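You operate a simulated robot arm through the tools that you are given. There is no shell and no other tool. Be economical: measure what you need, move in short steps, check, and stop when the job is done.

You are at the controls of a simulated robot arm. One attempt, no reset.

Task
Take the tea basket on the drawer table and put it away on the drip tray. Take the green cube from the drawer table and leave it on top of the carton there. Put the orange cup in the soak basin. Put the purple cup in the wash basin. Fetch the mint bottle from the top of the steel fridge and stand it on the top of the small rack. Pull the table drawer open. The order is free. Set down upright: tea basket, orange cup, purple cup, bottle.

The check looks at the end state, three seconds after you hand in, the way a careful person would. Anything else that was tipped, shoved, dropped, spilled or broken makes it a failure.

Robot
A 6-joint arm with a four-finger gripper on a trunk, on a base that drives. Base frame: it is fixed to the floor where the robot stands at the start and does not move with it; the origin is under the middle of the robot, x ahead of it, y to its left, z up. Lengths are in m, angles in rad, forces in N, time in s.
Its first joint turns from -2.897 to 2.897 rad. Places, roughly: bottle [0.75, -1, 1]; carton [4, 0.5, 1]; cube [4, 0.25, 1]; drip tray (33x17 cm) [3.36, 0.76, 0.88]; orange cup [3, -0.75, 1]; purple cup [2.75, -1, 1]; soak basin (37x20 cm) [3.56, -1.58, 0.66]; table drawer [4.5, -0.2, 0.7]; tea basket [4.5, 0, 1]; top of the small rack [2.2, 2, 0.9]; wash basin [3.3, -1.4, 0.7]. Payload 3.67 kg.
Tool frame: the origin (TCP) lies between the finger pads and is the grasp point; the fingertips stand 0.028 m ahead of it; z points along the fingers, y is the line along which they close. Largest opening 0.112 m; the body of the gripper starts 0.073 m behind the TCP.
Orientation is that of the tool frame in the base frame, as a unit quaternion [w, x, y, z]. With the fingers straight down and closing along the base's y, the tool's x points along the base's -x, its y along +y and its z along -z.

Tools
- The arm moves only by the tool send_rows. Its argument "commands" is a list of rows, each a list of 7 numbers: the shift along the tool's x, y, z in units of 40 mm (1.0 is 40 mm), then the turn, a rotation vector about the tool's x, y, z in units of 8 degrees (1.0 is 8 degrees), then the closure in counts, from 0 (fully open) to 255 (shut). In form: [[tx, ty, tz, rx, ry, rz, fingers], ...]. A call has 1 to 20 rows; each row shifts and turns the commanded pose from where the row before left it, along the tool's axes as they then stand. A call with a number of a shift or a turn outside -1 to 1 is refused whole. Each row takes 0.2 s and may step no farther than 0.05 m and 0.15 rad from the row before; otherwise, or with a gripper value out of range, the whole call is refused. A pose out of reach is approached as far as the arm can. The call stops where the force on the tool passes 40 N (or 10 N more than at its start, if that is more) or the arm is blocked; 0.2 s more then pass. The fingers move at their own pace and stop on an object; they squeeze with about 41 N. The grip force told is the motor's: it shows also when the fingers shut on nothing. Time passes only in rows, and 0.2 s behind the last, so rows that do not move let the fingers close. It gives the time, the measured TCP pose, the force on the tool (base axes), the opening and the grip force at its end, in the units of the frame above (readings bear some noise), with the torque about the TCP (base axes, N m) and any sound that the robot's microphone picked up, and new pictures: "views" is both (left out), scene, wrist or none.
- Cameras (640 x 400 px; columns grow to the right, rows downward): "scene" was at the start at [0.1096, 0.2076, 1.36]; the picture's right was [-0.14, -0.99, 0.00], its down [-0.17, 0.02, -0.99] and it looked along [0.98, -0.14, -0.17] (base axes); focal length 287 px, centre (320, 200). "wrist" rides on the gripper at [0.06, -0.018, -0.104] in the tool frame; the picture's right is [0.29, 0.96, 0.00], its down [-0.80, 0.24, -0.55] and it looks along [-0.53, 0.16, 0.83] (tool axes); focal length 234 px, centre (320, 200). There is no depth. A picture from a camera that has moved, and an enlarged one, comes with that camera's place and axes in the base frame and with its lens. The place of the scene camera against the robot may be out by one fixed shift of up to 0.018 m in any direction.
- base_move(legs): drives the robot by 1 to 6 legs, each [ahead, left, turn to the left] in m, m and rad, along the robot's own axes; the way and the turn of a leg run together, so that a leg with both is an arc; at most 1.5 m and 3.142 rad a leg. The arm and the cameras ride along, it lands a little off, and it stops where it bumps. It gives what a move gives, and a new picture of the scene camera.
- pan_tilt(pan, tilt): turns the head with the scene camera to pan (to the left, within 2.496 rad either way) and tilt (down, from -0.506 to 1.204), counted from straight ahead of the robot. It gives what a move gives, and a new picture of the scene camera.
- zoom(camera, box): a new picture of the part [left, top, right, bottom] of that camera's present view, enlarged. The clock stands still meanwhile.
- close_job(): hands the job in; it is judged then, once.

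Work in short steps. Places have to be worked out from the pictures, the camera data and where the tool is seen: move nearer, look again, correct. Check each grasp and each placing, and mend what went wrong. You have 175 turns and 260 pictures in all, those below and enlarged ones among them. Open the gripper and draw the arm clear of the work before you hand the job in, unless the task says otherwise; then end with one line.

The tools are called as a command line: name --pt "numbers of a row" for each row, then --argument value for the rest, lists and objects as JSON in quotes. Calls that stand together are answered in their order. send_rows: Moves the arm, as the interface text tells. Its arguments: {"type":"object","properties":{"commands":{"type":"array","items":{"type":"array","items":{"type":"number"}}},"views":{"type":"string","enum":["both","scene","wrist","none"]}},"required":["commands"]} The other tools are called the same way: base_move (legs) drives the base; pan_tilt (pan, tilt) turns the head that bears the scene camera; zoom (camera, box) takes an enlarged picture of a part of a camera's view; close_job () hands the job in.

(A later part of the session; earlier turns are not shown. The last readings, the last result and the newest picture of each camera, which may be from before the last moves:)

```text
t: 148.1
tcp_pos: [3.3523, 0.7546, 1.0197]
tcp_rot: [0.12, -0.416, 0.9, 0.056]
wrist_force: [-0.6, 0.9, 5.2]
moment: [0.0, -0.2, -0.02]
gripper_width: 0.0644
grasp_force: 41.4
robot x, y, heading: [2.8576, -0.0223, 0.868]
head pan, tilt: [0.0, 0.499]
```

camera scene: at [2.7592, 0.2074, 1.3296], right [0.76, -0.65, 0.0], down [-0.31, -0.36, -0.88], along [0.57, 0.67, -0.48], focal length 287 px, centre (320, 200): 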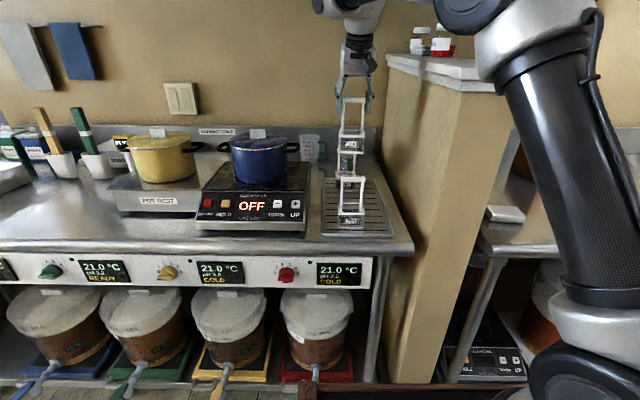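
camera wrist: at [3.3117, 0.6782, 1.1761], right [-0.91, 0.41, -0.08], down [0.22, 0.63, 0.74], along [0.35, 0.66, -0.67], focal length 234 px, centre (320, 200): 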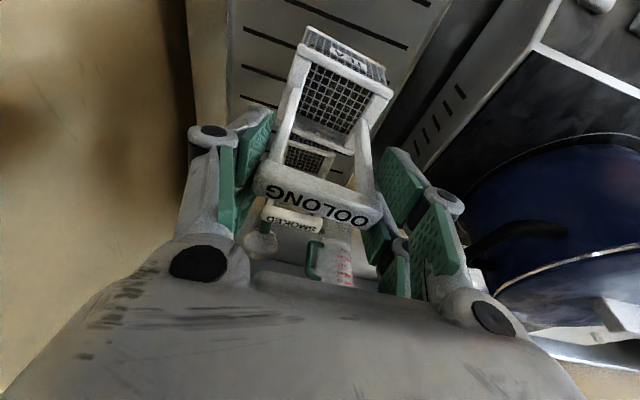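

Contact at 1.02. I open moderately and check.

send_rows --pt "0 0 0 0 0 0 50" --pt "0 0 0 0 0 0 40" --pt "0 0 0 0 0 0 40" --views "wrist"

zoom --camera "scene" --box '[280, 90, 420, 250]'

```text
t: 148.9
tcp_pos: [3.3525, 0.7551, 1.0177]
tcp_rot: [0.119, -0.415, 0.9, 0.054]
wrist_force: [-0.8, 0.1, 0.4]
moment: [0.0, 0.01, 0.0]
gripper_width: 0.0944
grasp_force: 0.1
robot x, y, heading: [2.8568, -0.0239, 0.864]
head pan, tilt: [0.0, 0.499]
camera wrist: at [3.3121, 0.6781, 1.1037], right [-0.91, 0.41, -0.08], down [0.22, 0.63, 0.74], along [0.35, 0.66, -0.67], focal length 234 px, centre (320, 200)
```

wrist: 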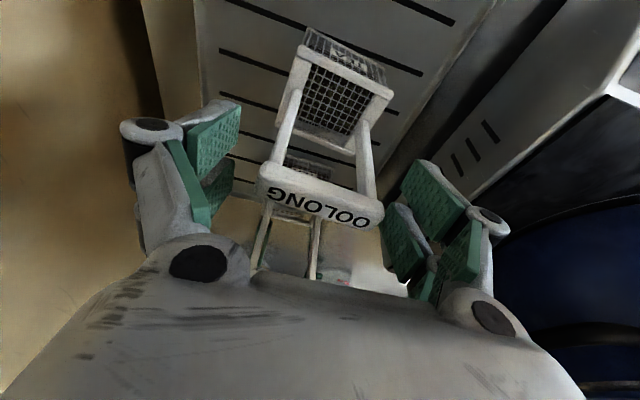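

```text
2.50 times, centred on (350, 170) of scene
camera zoom: at [2.7595, 0.2079, 1.3296], right [0.76, -0.65, 0.0], down [-0.31, -0.36, -0.88], along [0.57, 0.67, -0.48], focal length 718 px, centre (245, 275)
```

zoom: 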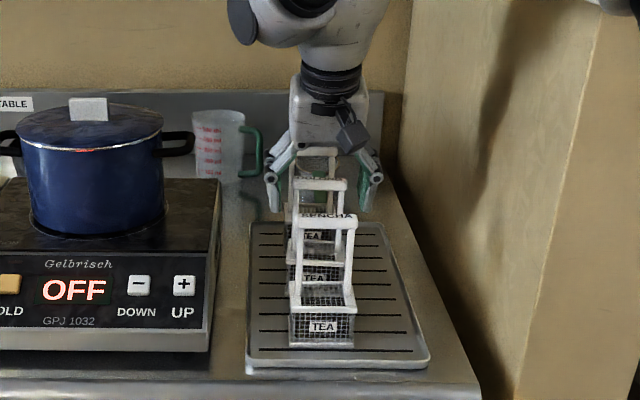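

Standing upright, in line. I rise straight up, then retract and level the tool.

send_rows --pt "-0.233 0 -0.87 0 0 0 40" --pt "-0.233 0 -0.87 0 0 0 40" --pt "-0.233 0 -0.87 0 0 0 40" --pt "-0.233 0 -0.87 0 0 0 40" --pt "-0.233 0 -0.87 0 0 0 40" --pt "0.87 0 -0.5 0 0 0 0" --pt "0.87 0 -0.5 0 0 0 0" --pt "0.87 0 -0.3 0 0 0 0" --pt "0.87 0 -0.23 0 0 0 0" --pt "0.87 0 -0.23 0 0 0 0" --pt "0.87 0 -0.23 0 0 0 0" --pt "0.87 0 -0.23 0 0 0 0" --pt "0.87 0 -0.23 0 0 0 0" --pt "0 0 0 0 0.95 0 0" --pt "0 0 0 0 0.95 0 0" --views "scene"

```text
t: 152.1
tcp_pos: [3.1604, 0.5293, 1.221]
tcp_rot: [-0.001, -0.419, 0.908, -0.001]
wrist_force: [-0.1, -1.1, 0.3]
moment: [0.04, 0.01, 0.03]
gripper_width: 0.1117
grasp_force: 0.2
robot x, y, heading: [2.854, -0.0217, 0.868]
head pan, tilt: [0.0, 0.499]
camera scene: at [2.7594, 0.2075, 1.3296], right [0.76, -0.65, 0.0], down [-0.31, -0.36, -0.88], along [0.57, 0.67, -0.48], focal length 287 px, centre (320, 200)
```

scene: 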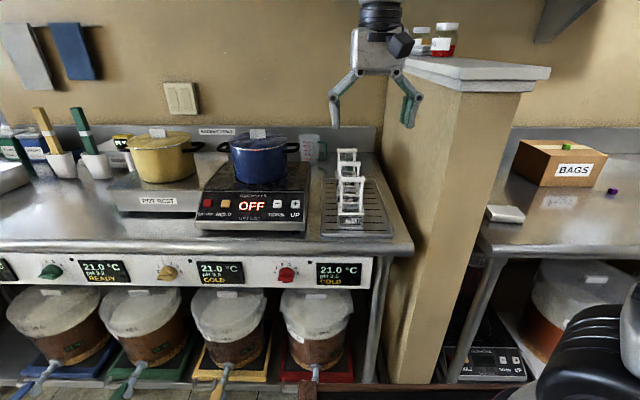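

Basket done. For the sink and the drawer I want the base lengthwise in the corridor; I go to the open area, turn right 90° and look down the corridor.

base_move --legs '[[-0.1, 0, 0], [-0.1, 0.7, 0], [0, 0, -1.575]]'

pan_tilt --pan -0.35 --tilt 0.3

```text
t: 153.2
tcp_pos: [3.1284, 0.4898, 1.2203]
tcp_rot: [-0.002, -0.42, 0.908, -0.002]
wrist_force: [0.1, -0.2, -0.1]
moment: [0.0, -0.01, -0.05]
gripper_width: 0.1119
grasp_force: 0.1
robot x, y, heading: [2.8193, -0.0615, 0.864]
head pan, tilt: [0.0, 0.499]
stopped in leg 1: the robot was blocked; the commanded pose is now the measured one
camera scene: at [2.7266, 0.1681, 1.3296], right [0.76, -0.65, 0.0], down [-0.31, -0.36, -0.88], along [0.57, 0.67, -0.48], focal length 287 px, centre (320, 200)
```

scene: 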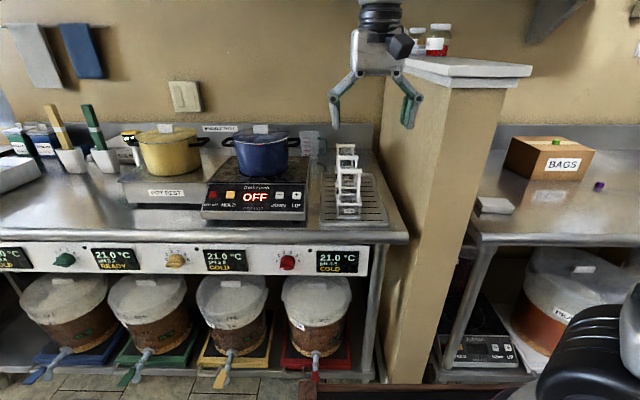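

```text
t: 154.0
tcp_pos: [3.1282, 0.4913, 1.2207]
tcp_rot: [-0.001, -0.42, 0.908, -0.002]
wrist_force: [0.1, -0.4, 0.1]
moment: [-0.03, 0.0, 0.0]
gripper_width: 0.1119
grasp_force: 0.0
robot x, y, heading: [2.8176, -0.0595, 0.863]
head pan, tilt: [-0.351, 0.3]
camera scene: at [2.7488, 0.1448, 1.3479], right [0.49, -0.87, 0.0], down [-0.26, -0.15, -0.96], along [0.83, 0.47, -0.3], focal length 287 px, centre (320, 200)
```

scene: 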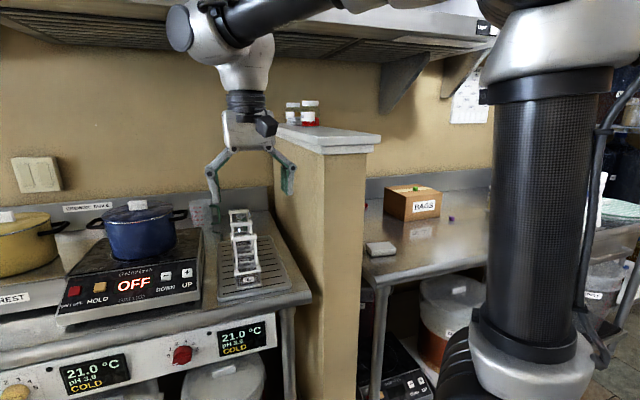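

Blocked at the rear — I look behind for the bin or sink.

pan_tilt --pan -2.2 --tilt 0.9

```text
t: 155.9
tcp_pos: [3.1278, 0.4922, 1.2203]
tcp_rot: [-0.002, -0.419, 0.908, -0.002]
wrist_force: [0.4, -0.4, -0.5]
moment: [0.0, 0.03, 0.0]
gripper_width: 0.112
grasp_force: 0.1
robot x, y, heading: [2.8177, -0.059, 0.864]
head pan, tilt: [-2.201, 0.901]
camera scene: at [2.6851, 0.0254, 1.2957], right [-0.97, -0.23, 0.0], down [-0.18, 0.76, -0.62], along [0.14, -0.6, -0.78], focal length 287 px, centre (320, 200)
```

scene: 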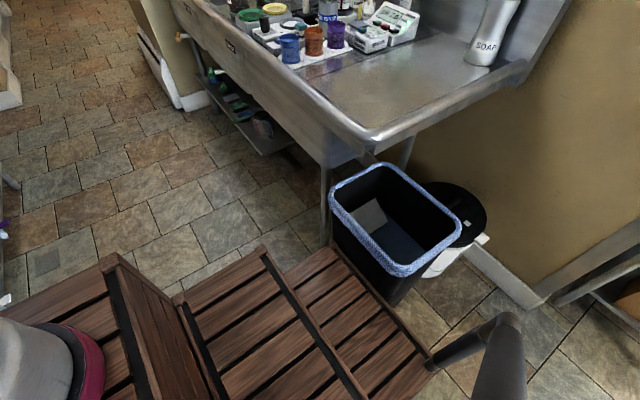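

The base's rear step just touches the bin (still upright). I move forward 4 cm, then left clear of it, and only then back and turn.

base_move --legs '[[0.04, 0, 0], [0, 0.85, 0], [-0.2, 0, 0], [0, 0, -1.575]]'

pan_tilt --pan -0.35 --tilt 0.35

```text
t: 165.8
tcp_pos: [2.6377, 0.0723, 1.2206]
tcp_rot: [-0.002, 0.325, 0.946, -0.001]
wrist_force: [0.0, -0.5, 0.0]
moment: [-0.03, 0.01, 0.0]
gripper_width: 0.1118
grasp_force: 0.1
robot x, y, heading: [2.0704, 0.3542, -0.66]
head pan, tilt: [-2.201, 0.901]
camera scene: at [2.1449, 0.4984, 1.2957], right [-0.27, 0.96, 0.0], down [0.75, 0.22, -0.62], along [-0.6, -0.17, -0.78], focal length 287 px, centre (320, 200)
```

scene: 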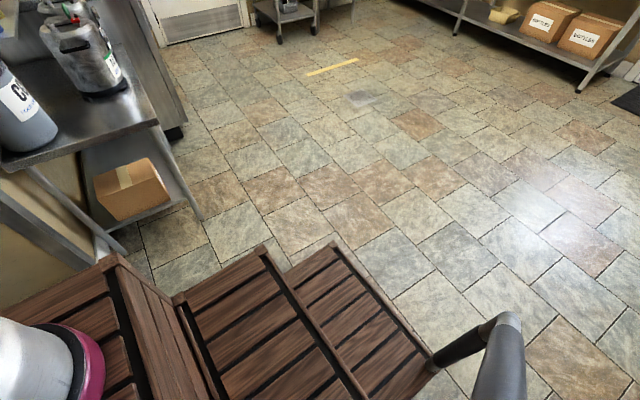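

```text
t: 167.6
tcp_pos: [2.6385, 0.0718, 1.2186]
tcp_rot: [-0.002, 0.326, 0.946, 0.0]
wrist_force: [0.3, -0.6, -1.0]
moment: [-0.02, 0.0, -0.01]
gripper_width: 0.1119
grasp_force: 0.1
robot x, y, heading: [2.0706, 0.3551, -0.661]
head pan, tilt: [-0.351, 0.351]
camera scene: at [2.2667, 0.44, 1.3432], right [-0.85, -0.53, 0.0], down [-0.18, 0.29, -0.94], along [0.5, -0.8, -0.34], focal length 287 px, centre (320, 200)
```

scene: 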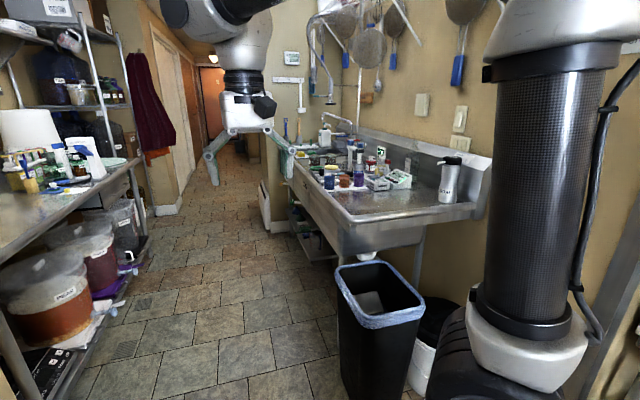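

From here the sink is well seen; three cups stand on a mat at its near end. I drive into the corridor lengthwise, staying left of the bin.

base_move --legs '[[0, 0.25, -0.06], [1.1, 0, 0]]'

pan_tilt --pan -0.9 --tilt 0.5

```text
t: 174.6
tcp_pos: [3.5825, -0.477, 1.2195]
tcp_rot: [-0.003, 0.357, 0.934, 0.0]
wrist_force: [-1.0, -0.3, 0.0]
moment: [0.03, -0.02, 0.01]
gripper_width: 0.1119
grasp_force: 0.0
robot x, y, heading: [3.0379, -0.1528, -0.727]
head pan, tilt: [-0.351, 0.351]
camera scene: at [3.2371, -0.0863, 1.3432], right [-0.88, -0.47, 0.0], down [-0.16, 0.3, -0.94], along [0.44, -0.83, -0.34], focal length 287 px, centre (320, 200)
```

scene: 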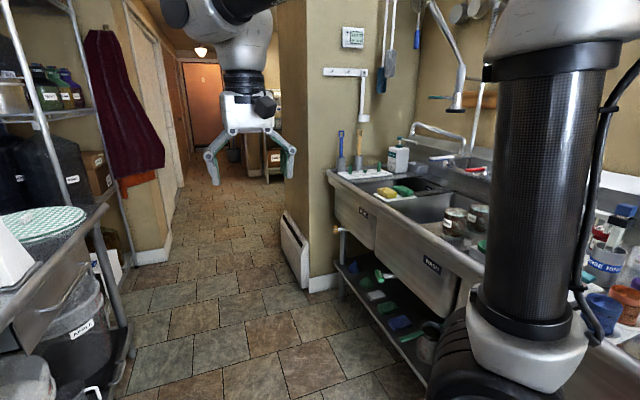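

```text
t: 175.6
tcp_pos: [3.5834, -0.4775, 1.2182]
tcp_rot: [-0.002, 0.356, 0.934, 0.0]
wrist_force: [-0.5, -0.4, -0.1]
moment: [-0.03, 0.0, 0.02]
gripper_width: 0.1121
grasp_force: 0.1
robot x, y, heading: [3.038, -0.1606, -0.73]
head pan, tilt: [-0.901, 0.499]
camera scene: at [3.1879, -0.095, 1.3296], right [-1.0, 0.06, 0.0], down [0.03, 0.48, -0.88], along [-0.05, -0.88, -0.48], focal length 287 px, centre (320, 200)
```

scene: 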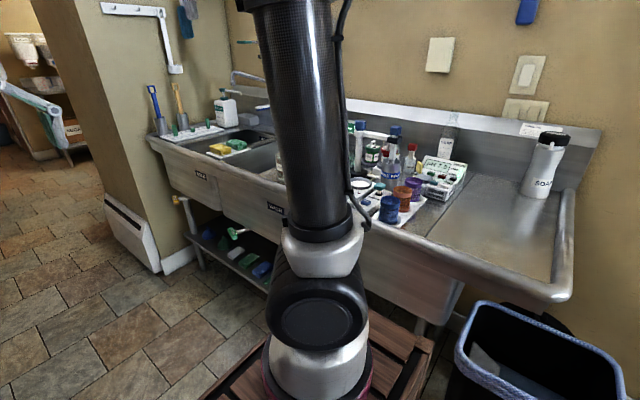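

Cups in view; zoom.

zoom --camera "scene" --box '[340, 110, 480, 230]'

```text
3.33 times, centred on (410, 170) of scene
camera zoom: at [3.1879, -0.095, 1.3296], right [-1.0, 0.06, 0.0], down [0.03, 0.48, -0.88], along [-0.05, -0.88, -0.48], focal length 958 px, centre (20, 300)
```

zoom: 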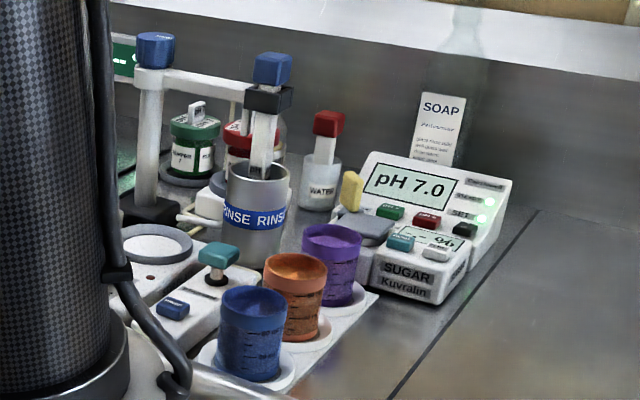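

Row: blue, orange (≈2.92,-0.80), purple (≈2.87,-0.85), going away from me. I drive 0.33 m further and 0.1 m left, then swing the arm to the right side.

base_move --legs '[[0.33, 0.1, 0.01]]'

send_rows --pt "-0.1715 -0.993 0 0 0 0.458 0" --pt "-0.1715 -0.993 0 0 0 0.458 0" --pt "-0.1715 -0.993 0 0 0 0.458 0" --pt "-0.1715 -0.993 0 0 0 0.458 0" --pt "-0.1715 -0.993 0 0 0 0.458 0" --pt "-0.1715 -0.993 0 0 0 0.458 0" --pt "-0.1715 -0.993 0 0 0 0.458 0" --pt "-0.1715 -0.993 0 0 0 0.458 0" --pt "-0.1715 -0.993 0 0 0 0.458 0" --pt "-0.1715 -0.993 0 0 0 0.458 0" --pt "-0.1715 -0.993 0 0 0 0.458 0" --pt "-0.1715 -0.993 0 0 0 0.458 0" --views "wrist"

```text
t: 177.8
tcp_pos: [3.8919, -0.618, 1.2208]
tcp_rot: [-0.002, 0.356, 0.935, 0.0]
wrist_force: [-0.2, -0.1, -0.3]
moment: [-0.01, -0.02, 0.03]
gripper_width: 0.1118
grasp_force: 0.1
robot x, y, heading: [3.344, -0.2967, -0.728]
head pan, tilt: [-0.901, 0.499]
camera scene: at [3.4967, -0.2355, 1.3296], right [-1.0, 0.06, 0.0], down [0.03, 0.48, -0.88], along [-0.05, -0.88, -0.48], focal length 287 px, centre (320, 200)
```

scene: 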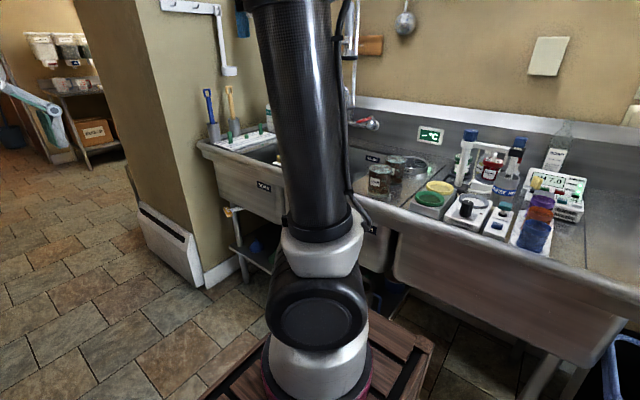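

```text
t: 180.4
tcp_pos: [3.5189, -0.9063, 1.2216]
tcp_rot: [-0.002, 0.679, 0.734, -0.001]
wrist_force: [1.1, 0.4, -0.6]
moment: [-0.01, 0.02, 0.01]
gripper_width: 0.112
grasp_force: 0.1
robot x, y, heading: [3.3429, -0.2964, -0.727]
head pan, tilt: [-0.901, 0.499]
camera wrist: at [3.4985, -0.8482, 1.3265], right [0.93, 0.36, 0.0], down [0.3, -0.78, 0.55], along [0.2, -0.52, -0.83], focal length 234 px, centre (320, 200)
```

wrist: 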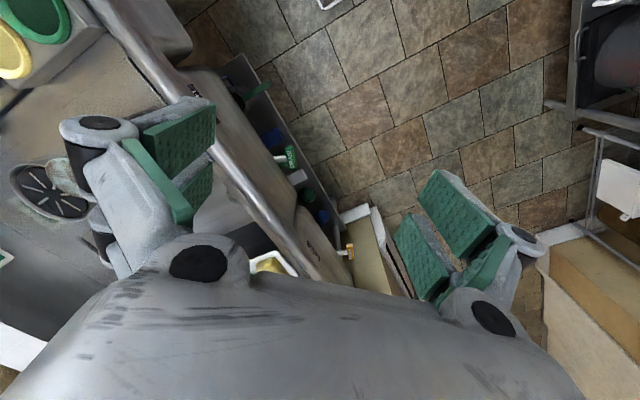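

The swing works. I finish it (12–13 more rows).

send_rows --pt "-0.1715 -0.993 0 0 0 0.458 0" --pt "-0.1715 -0.993 0 0 0 0.458 0" --pt "-0.1715 -0.993 0 0 0 0.458 0" --pt "-0.1715 -0.993 0 0 0 0.458 0" --pt "-0.1715 -0.993 0 0 0 0.458 0" --pt "-0.1715 -0.993 0 0 0 0.458 0" --pt "-0.1715 -0.993 0 0 0 0.458 0" --pt "-0.1715 -0.993 0 0 0 0.458 0" --pt "-0.1715 -0.993 0 0 0 0.458 0" --pt "-0.1715 -0.993 0 0 0 0.458 0" --pt "-0.1715 -0.993 0 0 0 0.458 0" --pt "-0.1715 -0.993 0 0 0 0.458 0" --views "wrist"

pan_tilt --pan -1.7 --tilt 0.55

```text
t: 183.0
tcp_pos: [3.0515, -0.8621, 1.2232]
tcp_rot: [-0.001, 0.905, 0.426, -0.001]
wrist_force: [1.0, 0.2, -0.3]
moment: [0.0, 0.0, -0.01]
gripper_width: 0.1122
grasp_force: 0.1
robot x, y, heading: [3.3471, -0.2978, -0.73]
head pan, tilt: [-0.901, 0.499]
camera wrist: at [3.077, -0.8048, 1.3294], right [0.92, -0.39, 0.0], down [-0.32, -0.77, 0.55], along [-0.22, -0.51, -0.83], focal length 234 px, centre (320, 200)
```

wrist: 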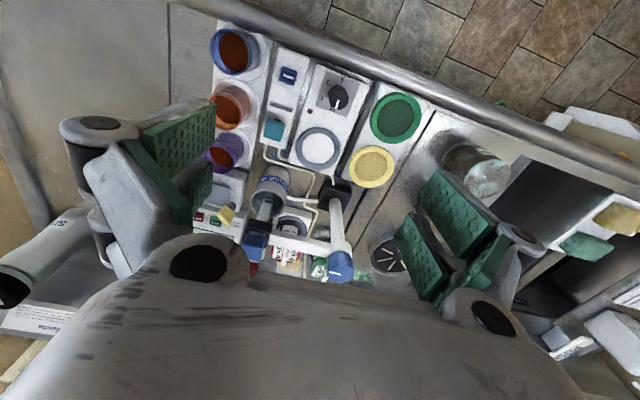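

```text
t: 184.1
tcp_pos: [3.0515, -0.8614, 1.2251]
tcp_rot: [-0.001, 0.904, 0.427, -0.001]
wrist_force: [0.0, 0.1, 0.1]
moment: [0.01, -0.02, 0.01]
gripper_width: 0.112
grasp_force: 0.1
robot x, y, heading: [3.3453, -0.2955, -0.729]
head pan, tilt: [-1.7, 0.55]
camera scene: at [3.434, -0.2035, 1.325], right [-0.65, 0.76, 0.0], down [0.39, 0.34, -0.85], along [-0.64, -0.56, -0.52], focal length 287 px, centre (320, 200)
```

scene: 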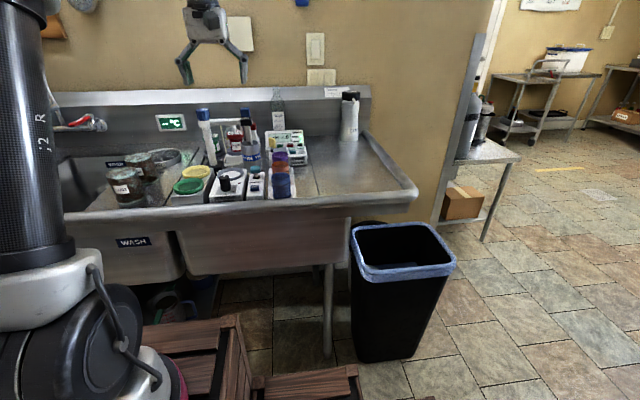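

Clear top view of the cups; zoom in.

zoom --camera "wrist" --box '[190, 0, 350, 200]'

zoom --camera "scene" --box '[220, 100, 340, 210]'

```text
2.00 times, centred on (270, 100) of wrist
camera zoom: at [3.077, -0.805, 1.3292], right [0.92, -0.39, 0.0], down [-0.32, -0.77, 0.55], along [-0.22, -0.51, -0.83], focal length 468 px, centre (420, 400)
```

zoom: 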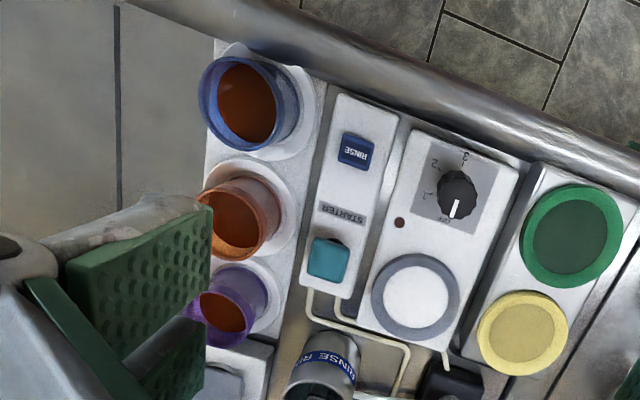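

```text
3.64 times, centred on (280, 155) of scene
camera zoom: at [3.434, -0.2035, 1.325], right [-0.65, 0.76, 0.0], down [0.39, 0.34, -0.85], along [-0.64, -0.56, -0.52], focal length 1045 px, centre (466, 364)
```

zoom: 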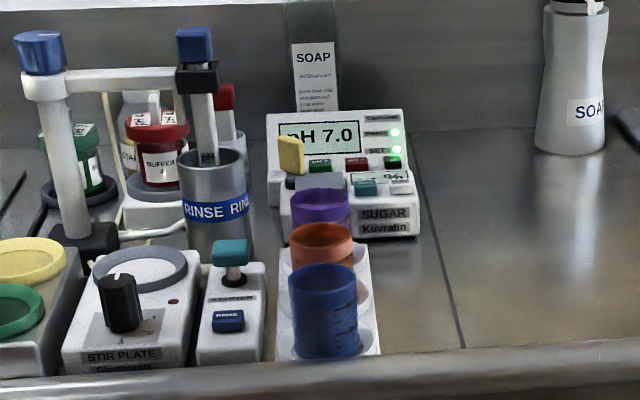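

Cups hold liquid, so they must stay level. Orange cup rim centre ≈ (2.911, -0.826, 0.95); a knob sits 6 cm to its right, so I yaw the gripper 25° to avoid it, and move above.

send_rows --pt "-0.39 -0.82 0 0 0 0 40" --pt "-0.39 -0.82 0 0 0 0 40" --pt "-0.39 -0.82 0 0 0 0 40" --pt "-0.39 -0.82 0 0 0 0 40" --pt "0 0 0.7 0 0 -0.78 40" --pt "0 0 0.7 0 0 -0.78 40" --pt "0 0 0.7 0 0 -0.78 40" --pt "0 0 0.4 0 0 -0.78 40" --views "wrist"

zoom --camera "wrist" --box '[220, 50, 420, 200]'

```text
t: 185.9
tcp_pos: [2.9094, -0.825, 1.1249]
tcp_rot: [-0.001, 0.79, 0.613, -0.001]
wrist_force: [-0.3, -0.1, 0.5]
moment: [0.01, -0.03, 0.0]
gripper_width: 0.0943
grasp_force: 0.1
robot x, y, heading: [3.3443, -0.2941, -0.733]
head pan, tilt: [-1.7, 0.55]
camera wrist: at [2.9089, -0.7631, 1.2295], right [1.0, 0.04, 0.0], down [0.04, -0.83, 0.55], along [0.02, -0.55, -0.83], focal length 234 px, centre (320, 200)
```

wrist: 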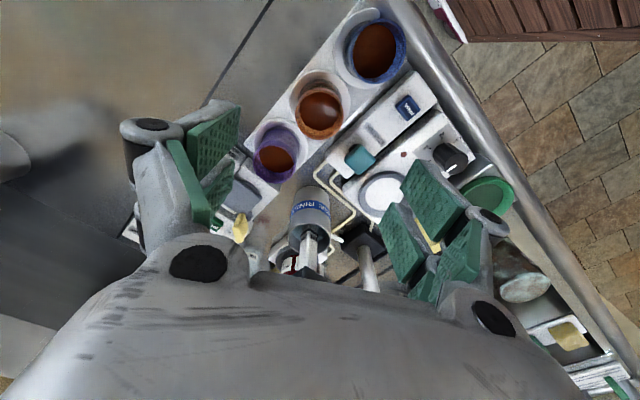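

```text
2.67 times, centred on (320, 125) of wrist
camera zoom: at [2.9089, -0.7631, 1.2295], right [1.0, 0.04, 0.0], down [0.04, -0.83, 0.55], along [0.02, -0.55, -0.83], focal length 624 px, centre (320, 400)
```

zoom: 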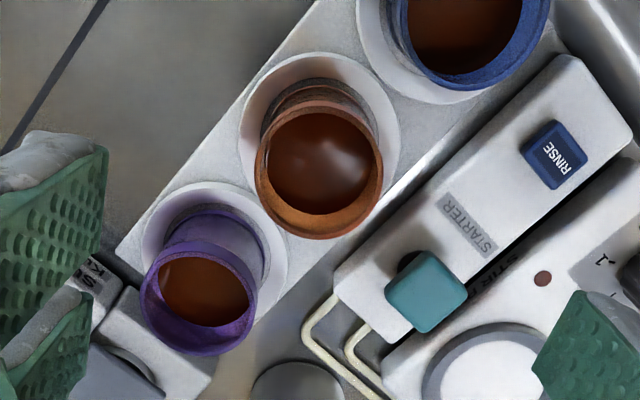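

Centred; the fingers fall on free spots (plate at left, flat box top at right). I go down to 0.965 and check.

send_rows --pt "0.12 0 1 0 0 0 50" --pt "0 0 1 0 0 0 60" --pt "0 0 1 0 0 0 60" --pt "0 0 1 0 0 0 60" --pt "0 0 0 0 0 0 60" --views "wrist"

zoom --camera "scene" --box '[200, 80, 340, 210]'

```text
t: 187.1
tcp_pos: [2.9111, -0.8207, 0.9648]
tcp_rot: [-0.001, 0.791, 0.612, -0.001]
wrist_force: [0.3, 0.2, 0.0]
moment: [-0.03, -0.02, -0.01]
gripper_width: 0.0855
grasp_force: 0.0
robot x, y, heading: [3.3475, -0.2986, -0.727]
head pan, tilt: [-1.7, 0.55]
camera wrist: at [2.9098, -0.7585, 1.0686], right [1.0, 0.04, 0.0], down [0.03, -0.83, 0.55], along [0.02, -0.55, -0.83], focal length 234 px, centre (320, 200)
```

wrist: 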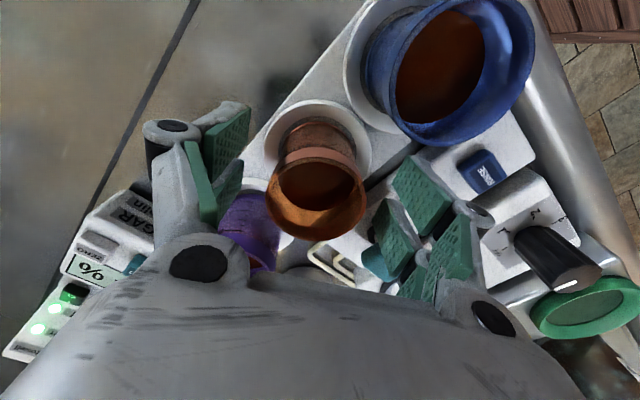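

```text
3.08 times, centred on (270, 145) of scene
camera zoom: at [3.4339, -0.2035, 1.325], right [-0.65, 0.76, 0.0], down [0.4, 0.34, -0.85], along [-0.64, -0.56, -0.52], focal length 884 px, centre (474, 369)
```

zoom: 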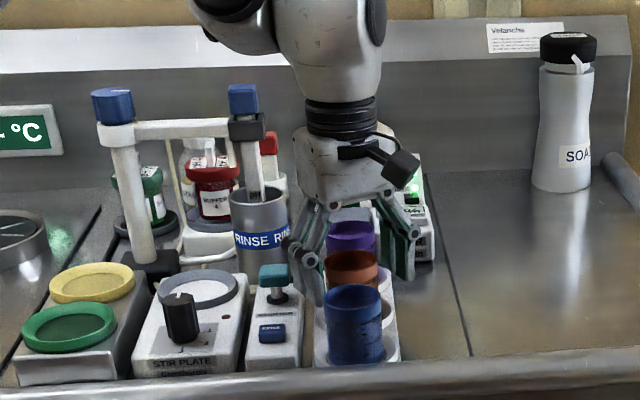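

Well centred (within 4 mm). I lower 2 cm more and close.

send_rows --pt "-0.1 0 0.3 0 0 0 60" --pt "0 0 0.25 0 0 0 60" --pt "0 0 0 0 0 0 140" --pt "0 0 0 0 0 0 200" --pt "0 0 0 0 0 0 200" --views "wrist"

```text
t: 187.9
tcp_pos: [2.9098, -0.8249, 0.9432]
tcp_rot: [-0.002, 0.79, 0.613, -0.002]
wrist_force: [-0.4, 0.6, -0.9]
moment: [0.02, -0.03, 0.0]
gripper_width: 0.051
grasp_force: 0.0
robot x, y, heading: [3.3453, -0.2964, -0.725]
head pan, tilt: [-1.7, 0.55]
stopped in row 3: the force on the tool passed its limit at 52 N (the readings are from after the stop); the commanded pose is now the measured one
camera wrist: at [2.9097, -0.7623, 1.048], right [1.0, 0.04, 0.0], down [0.04, -0.83, 0.55], along [0.02, -0.55, -0.83], focal length 234 px, centre (320, 200)
```

wrist: 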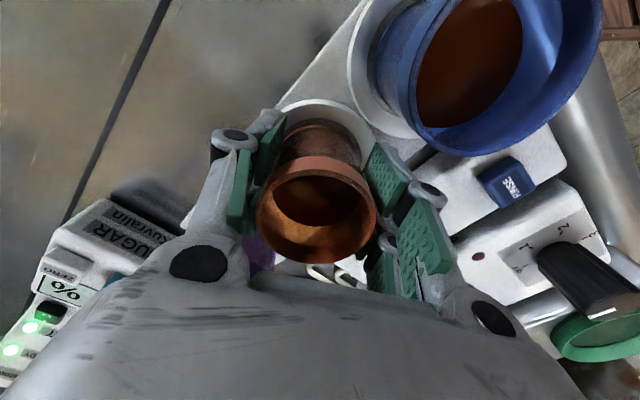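

The fingers have met the cup (0.051). I command a full squeeze.

send_rows --pt "0 0 0 0 0 0 255" --pt "0 0 0 0 0 0 255" --views "wrist"

```text
t: 188.5
tcp_pos: [2.91, -0.8249, 0.9453]
tcp_rot: [-0.001, 0.79, 0.613, -0.003]
wrist_force: [-0.4, -0.1, 0.4]
moment: [0.04, 0.0, -0.01]
gripper_width: 0.0475
grasp_force: 40.7
robot x, y, heading: [3.346, -0.297, -0.727]
head pan, tilt: [-1.7, 0.55]
camera wrist: at [2.91, -0.7623, 1.0494], right [1.0, 0.04, -0.01], down [0.04, -0.83, 0.56], along [0.02, -0.56, -0.83], focal length 234 px, centre (320, 200)
```

wrist: 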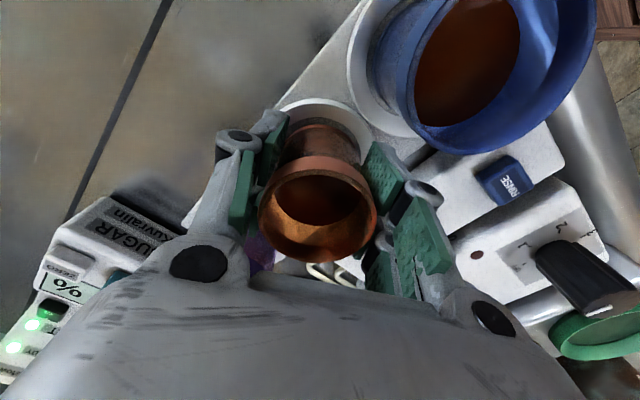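

Gripped (47.5 mm, below the rim). I lift straight up slowly.

send_rows --pt "0 0 -0.3 0 0 0 255" --pt "0 0 -0.6 0 0 0 255" --pt "0 0 -0.7 0 0 0 255" --pt "0 0 -0.8 0 0 0 255" --pt "0 0 -0.8 0 0 0 255" --pt "0 0 -0.8 0 0 0 255" --pt "0 0 -0.6 0 0 0 255" --pt "0 0 -0.3 0 0 0 255" --views "both"

zoom --camera "scene" --box '[200, 60, 340, 210]'

```text
t: 190.3
tcp_pos: [2.914, -0.8253, 1.1445]
tcp_rot: [-0.001, 0.791, 0.612, -0.003]
wrist_force: [-0.1, 0.7, -0.9]
moment: [0.03, -0.01, 0.01]
gripper_width: 0.0477
grasp_force: 40.6
robot x, y, heading: [3.3504, -0.3002, -0.726]
head pan, tilt: [-1.7, 0.55]
camera scene: at [3.4339, -0.2036, 1.325], right [-0.65, 0.76, 0.0], down [0.4, 0.34, -0.85], along [-0.64, -0.56, -0.52], focal length 287 px, centre (320, 200)
camera wrist: at [2.9131, -0.762, 1.2474], right [1.0, 0.04, -0.01], down [0.04, -0.83, 0.56], along [0.02, -0.56, -0.83], focal length 234 px, centre (320, 200)
```

scene: 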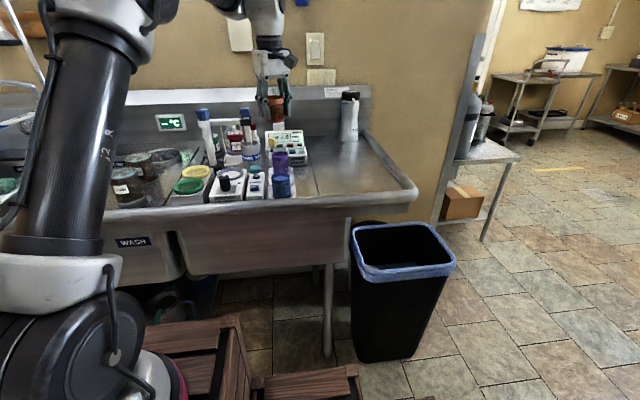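
wrist: 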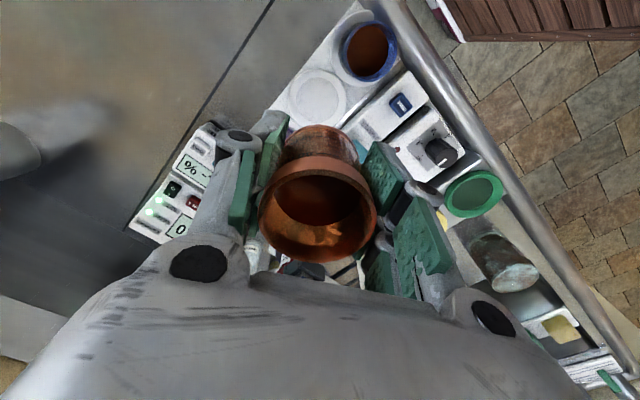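

```text
2.67 times, centred on (270, 135) of scene
camera zoom: at [3.4339, -0.2036, 1.325], right [-0.65, 0.76, 0.0], down [0.4, 0.34, -0.85], along [-0.64, -0.56, -0.52], focal length 766 px, centre (453, 373)
```

zoom: 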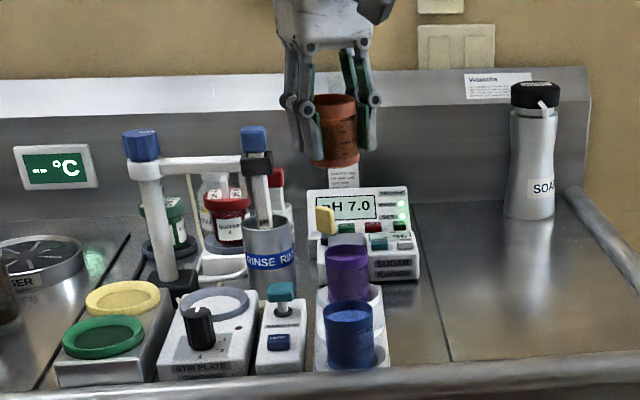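

Orange cup lifted level. I un-yaw, draw it back from the wall side, and drive 1.0 m along the corridor to the soak basin.

send_rows --pt "0 0 -0.3 0 0 0.78 255" --pt "0 0 -0.3 0 0 0.78 255" --pt "0 0 -0.3 0 0 0.78 255" --pt "0 0 -0.3 0 0 0.78 255" --pt "0.7 0 0 0 0 0 255" --pt "0.7 0 0 0 0 0 255" --pt "0.7 0 0 0 0 0 255" --pt "0.7 0 0 0 0 0 255" --views "none"

base_move --legs '[[0.6, 0, 0]]'

pan_tilt --pan -0.9 --tilt 0.6

```text
t: 192.1
tcp_pos: [2.9835, -0.7392, 1.1899]
tcp_rot: [0.0, 0.904, 0.428, -0.003]
wrist_force: [-0.4, -0.6, -1.6]
moment: [0.04, -0.06, -0.03]
gripper_width: 0.0475
grasp_force: 41.3
robot x, y, heading: [3.3452, -0.298, -0.732]
head pan, tilt: [-1.7, 0.55]
```

```text
t: 195.5
tcp_pos: [3.4353, -1.1448, 1.1904]
tcp_rot: [0.0, 0.906, 0.424, -0.003]
wrist_force: [-0.2, 0.1, -0.3]
moment: [0.03, -0.01, 0.04]
gripper_width: 0.0476
grasp_force: 41.0
robot x, y, heading: [3.8013, -0.7082, -0.734]
head pan, tilt: [-1.7, 0.55]
camera scene: at [3.8889, -0.6118, 1.325], right [-0.65, 0.76, 0.0], down [0.4, 0.34, -0.85], along [-0.65, -0.55, -0.52], focal length 287 px, centre (320, 200)
```

scene: 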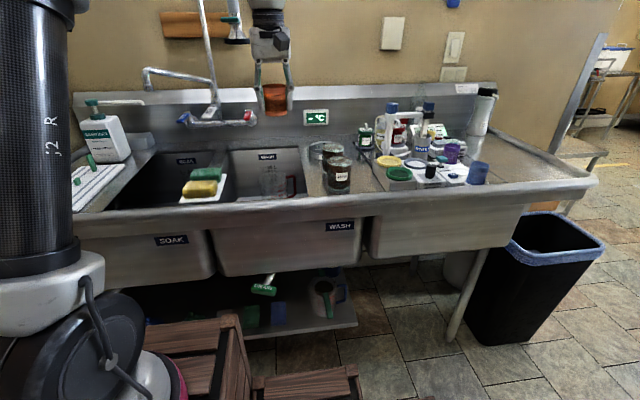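

```text
t: 196.6
tcp_pos: [3.4353, -1.1448, 1.1897]
tcp_rot: [-0.001, 0.905, 0.425, -0.003]
wrist_force: [-0.8, 0.4, -1.1]
moment: [-0.02, -0.01, 0.01]
gripper_width: 0.0473
grasp_force: 40.9
robot x, y, heading: [3.7987, -0.7071, -0.728]
head pan, tilt: [-0.901, 0.6]
camera scene: at [3.9514, -0.6417, 1.3205], right [-1.0, 0.07, 0.0], down [0.04, 0.56, -0.83], along [-0.05, -0.82, -0.56], focal length 287 px, centre (320, 200)
```

scene: 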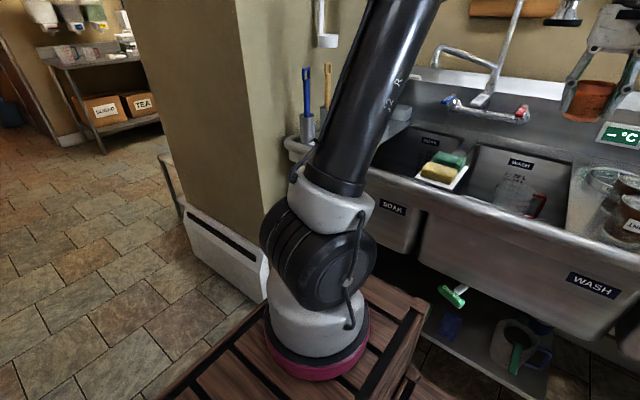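

Soak basin is the far one (centre ≈ s 3.71). I go 0.38 m further and look closely for faucet and sponge plate.

base_move --legs '[[0.38, 0, 0]]'

pan_tilt --pan -1.7 --tilt 0.6

zoom --camera "wrist" --box '[0, 0, 640, 400]'

```text
t: 199.0
tcp_pos: [3.7183, -1.3996, 1.1905]
tcp_rot: [0.0, 0.904, 0.427, -0.004]
wrist_force: [0.0, -0.3, -1.4]
moment: [0.01, 0.03, -0.01]
gripper_width: 0.0477
grasp_force: 40.8
robot x, y, heading: [4.0826, -0.9581, -0.73]
head pan, tilt: [-0.901, 0.6]
camera scene: at [4.2324, -0.8937, 1.3205], right [-1.0, 0.06, 0.0], down [0.03, 0.56, -0.82], along [-0.05, -0.82, -0.57], focal length 287 px, centre (320, 200)
```

scene: 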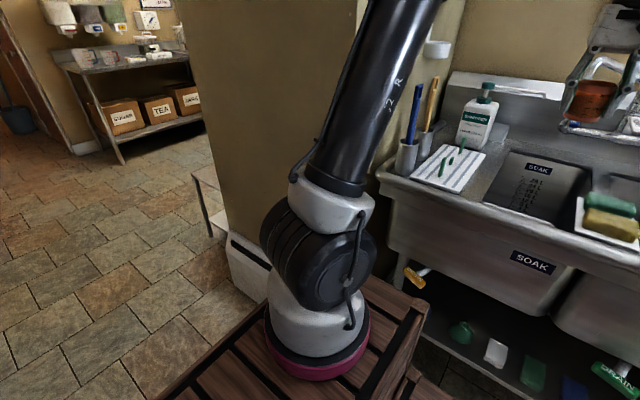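

```text
t: 200.2
tcp_pos: [3.7179, -1.398, 1.1896]
tcp_rot: [-0.001, 0.905, 0.426, -0.003]
wrist_force: [-0.6, 1.4, -1.5]
moment: [0.02, 0.03, 0.01]
gripper_width: 0.0476
grasp_force: 41.1
robot x, y, heading: [4.0821, -0.96, -0.726]
head pan, tilt: [-1.7, 0.6]
camera scene: at [4.1708, -0.8632, 1.3205], right [-0.65, 0.76, 0.0], down [0.43, 0.37, -0.82], along [-0.62, -0.54, -0.57], focal length 287 px, centre (320, 200)
```

scene: 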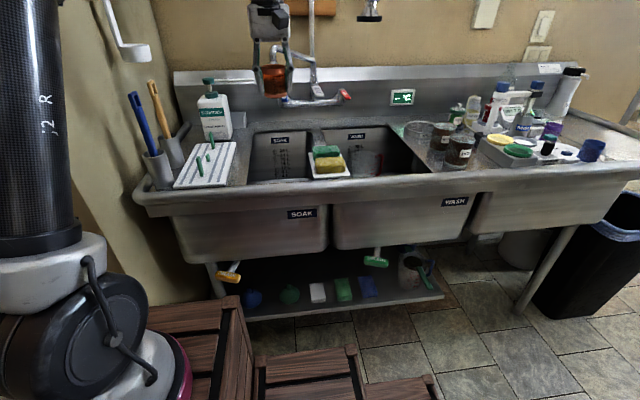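

```text
1.00 times, centred on (320, 200) of wrist (not enlarged: the box is as wide or as high as the picture)
camera zoom: at [3.7451, -1.3413, 1.2949], right [0.92, -0.39, -0.01], down [-0.32, -0.77, 0.56], along [-0.22, -0.51, -0.83], focal length 234 px, centre (320, 200)
```

zoom: 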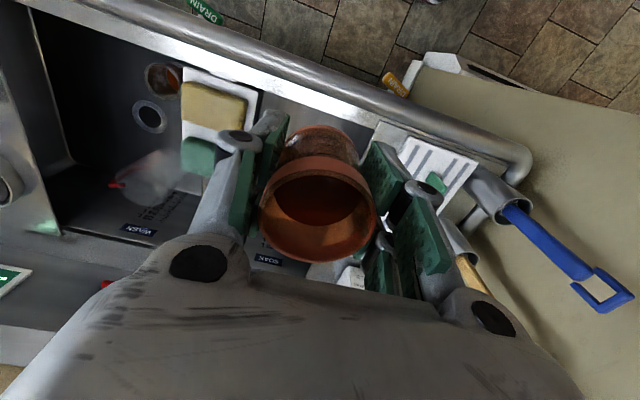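

Zoom to see the soak basin, faucet and what lies inside.

zoom --camera "scene" --box '[170, 60, 420, 220]'

zoom --camera "wrist" --box '[180, 40, 500, 280]'

```text
2.50 times, centred on (295, 140) of scene
camera zoom: at [4.1708, -0.8632, 1.3205], right [-0.65, 0.76, 0.0], down [0.43, 0.37, -0.82], along [-0.62, -0.54, -0.57], focal length 718 px, centre (382, 350)
```

zoom: 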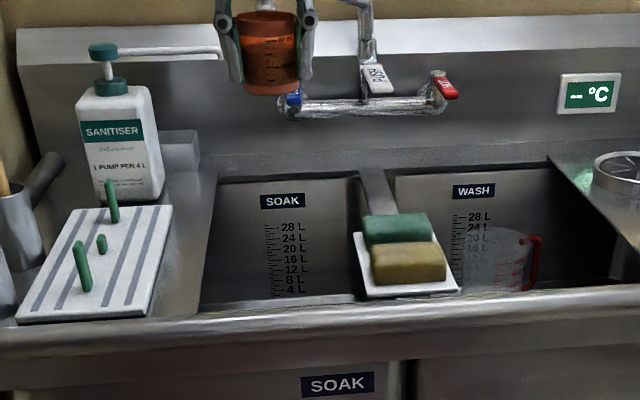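

```text
1.67 times, centred on (340, 160) of wrist
camera zoom: at [3.7451, -1.3413, 1.2949], right [0.92, -0.39, -0.01], down [-0.32, -0.77, 0.56], along [-0.22, -0.51, -0.83], focal length 390 px, centre (287, 267)
```

zoom: 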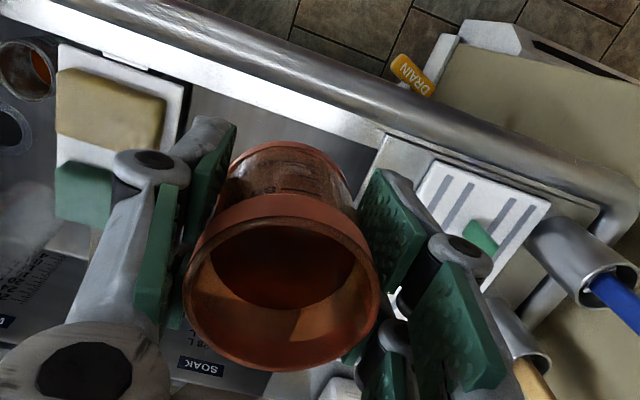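

Soak opening spans s 3.63–3.82, n 0.94–1.35; I move the cup over its middle (n≈1.16) at present height and look.

send_rows --pt "-0.85 0.03 0 0 0 0 255" --pt "-0.85 0.03 0 0 0 0 255" --pt "-0.85 0.03 0 0 0 0 255" --pt "-0.85 0.03 0 0 0 0 255" --pt "-0.85 0.03 0 0 0 0 255" --pt "-0.85 0.03 0 0 0 0 255" --pt "-0.85 0 0 0 0 0 255" --pt "0 0 0 0 0 0 255" --views "both"

zoom --camera "scene" --box '[170, 40, 420, 220]'

```text
t: 201.9
tcp_pos: [3.6037, -1.5626, 1.1784]
tcp_rot: [-0.001, 0.904, 0.427, -0.003]
wrist_force: [-0.3, -0.5, -0.3]
moment: [0.04, 0.04, -0.01]
gripper_width: 0.0476
grasp_force: 40.8
out of reach, approached as far as the arm can: row 6, 7
robot x, y, heading: [4.0806, -0.9568, -0.731]
head pan, tilt: [-1.7, 0.6]
camera scene: at [4.1708, -0.8631, 1.3205], right [-0.65, 0.76, 0.0], down [0.43, 0.37, -0.83], along [-0.62, -0.54, -0.56], focal length 287 px, centre (320, 200)
camera wrist: at [3.6299, -1.5039, 1.2817], right [0.92, -0.39, 0.0], down [-0.32, -0.77, 0.56], along [-0.22, -0.51, -0.83], focal length 234 px, centre (320, 200)
```

scene: 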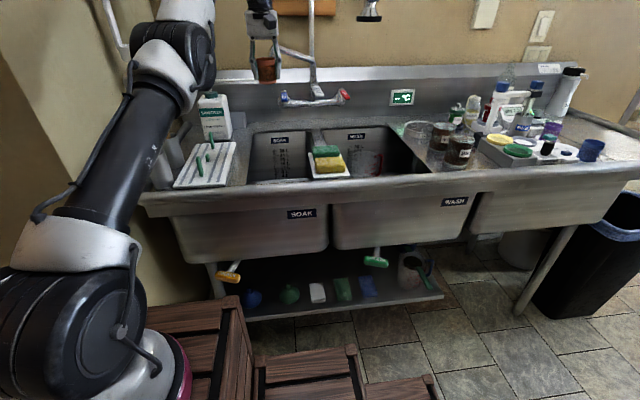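
wrist: 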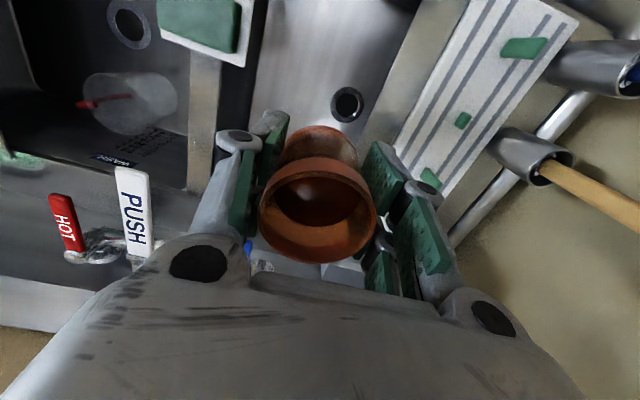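

```text
2.22 times, centred on (295, 130) of scene
camera zoom: at [4.1708, -0.8631, 1.3205], right [-0.65, 0.76, 0.0], down [0.43, 0.37, -0.83], along [-0.62, -0.54, -0.56], focal length 638 px, centre (376, 356)
```

zoom: 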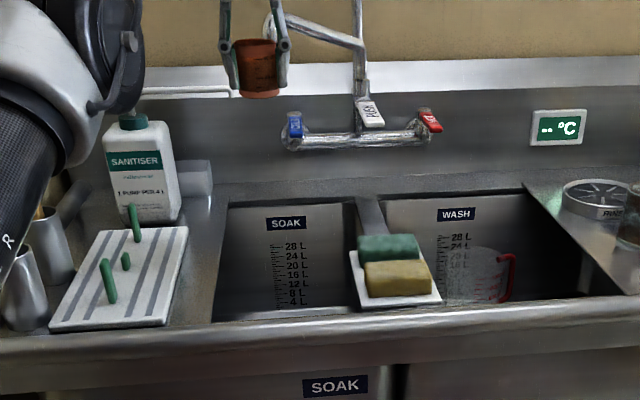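

The cup is over the basin; the commanded point is s 3.72, n 1.17. I descend in two stages, watching.

send_rows --pt "0 0 0.7 0 0 0 255" --pt "0 0 0.9 0 0 0 255" --pt "0 0 0.9 0 0 0 255" --pt "0 0 0.9 0 0 0 255" --pt "0 0 0.9 0 0 0 255" --pt "0 0 0.7 0 0 0 255" --views "both"

zoom --camera "scene" --box '[170, 60, 420, 220]'

```text
t: 203.3
tcp_pos: [3.6015, -1.5655, 0.9781]
tcp_rot: [-0.001, 0.905, 0.426, -0.004]
wrist_force: [0.0, 0.9, -0.6]
moment: [-0.02, 0.04, 0.0]
gripper_width: 0.0475
grasp_force: 41.5
robot x, y, heading: [4.0845, -0.9582, -0.728]
head pan, tilt: [-1.7, 0.6]
camera scene: at [4.1708, -0.8631, 1.3205], right [-0.65, 0.76, 0.0], down [0.43, 0.37, -0.83], along [-0.62, -0.54, -0.56], focal length 287 px, centre (320, 200)
camera wrist: at [3.6276, -1.5071, 1.0823], right [0.92, -0.39, -0.01], down [-0.32, -0.77, 0.56], along [-0.22, -0.51, -0.83], focal length 234 px, centre (320, 200)
```

scene: 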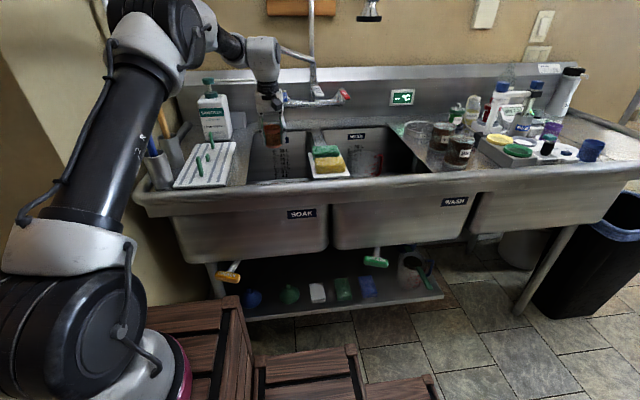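
wrist: 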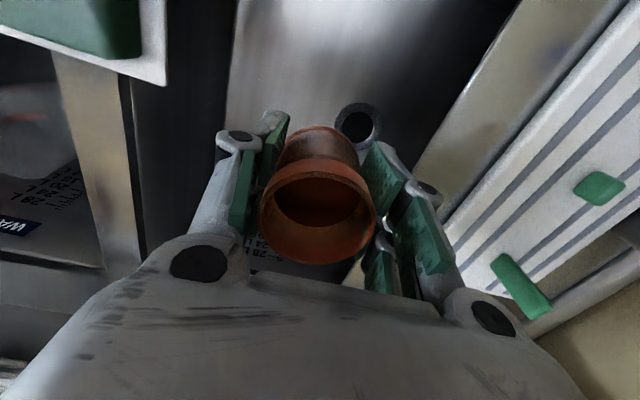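

```text
2.50 times, centred on (295, 140) of scene
camera zoom: at [4.1708, -0.8631, 1.3205], right [-0.65, 0.76, 0.0], down [0.43, 0.37, -0.83], along [-0.62, -0.54, -0.56], focal length 718 px, centre (382, 350)
```

zoom: 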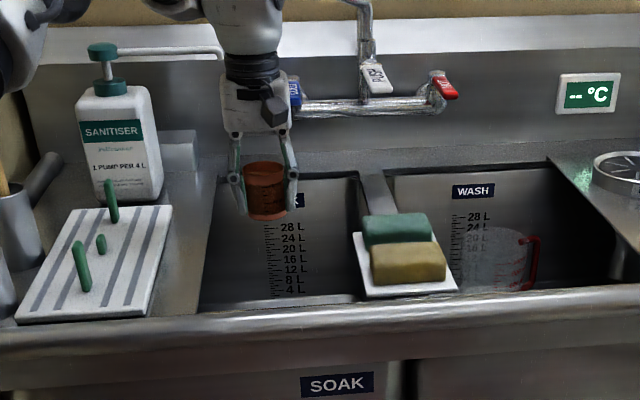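

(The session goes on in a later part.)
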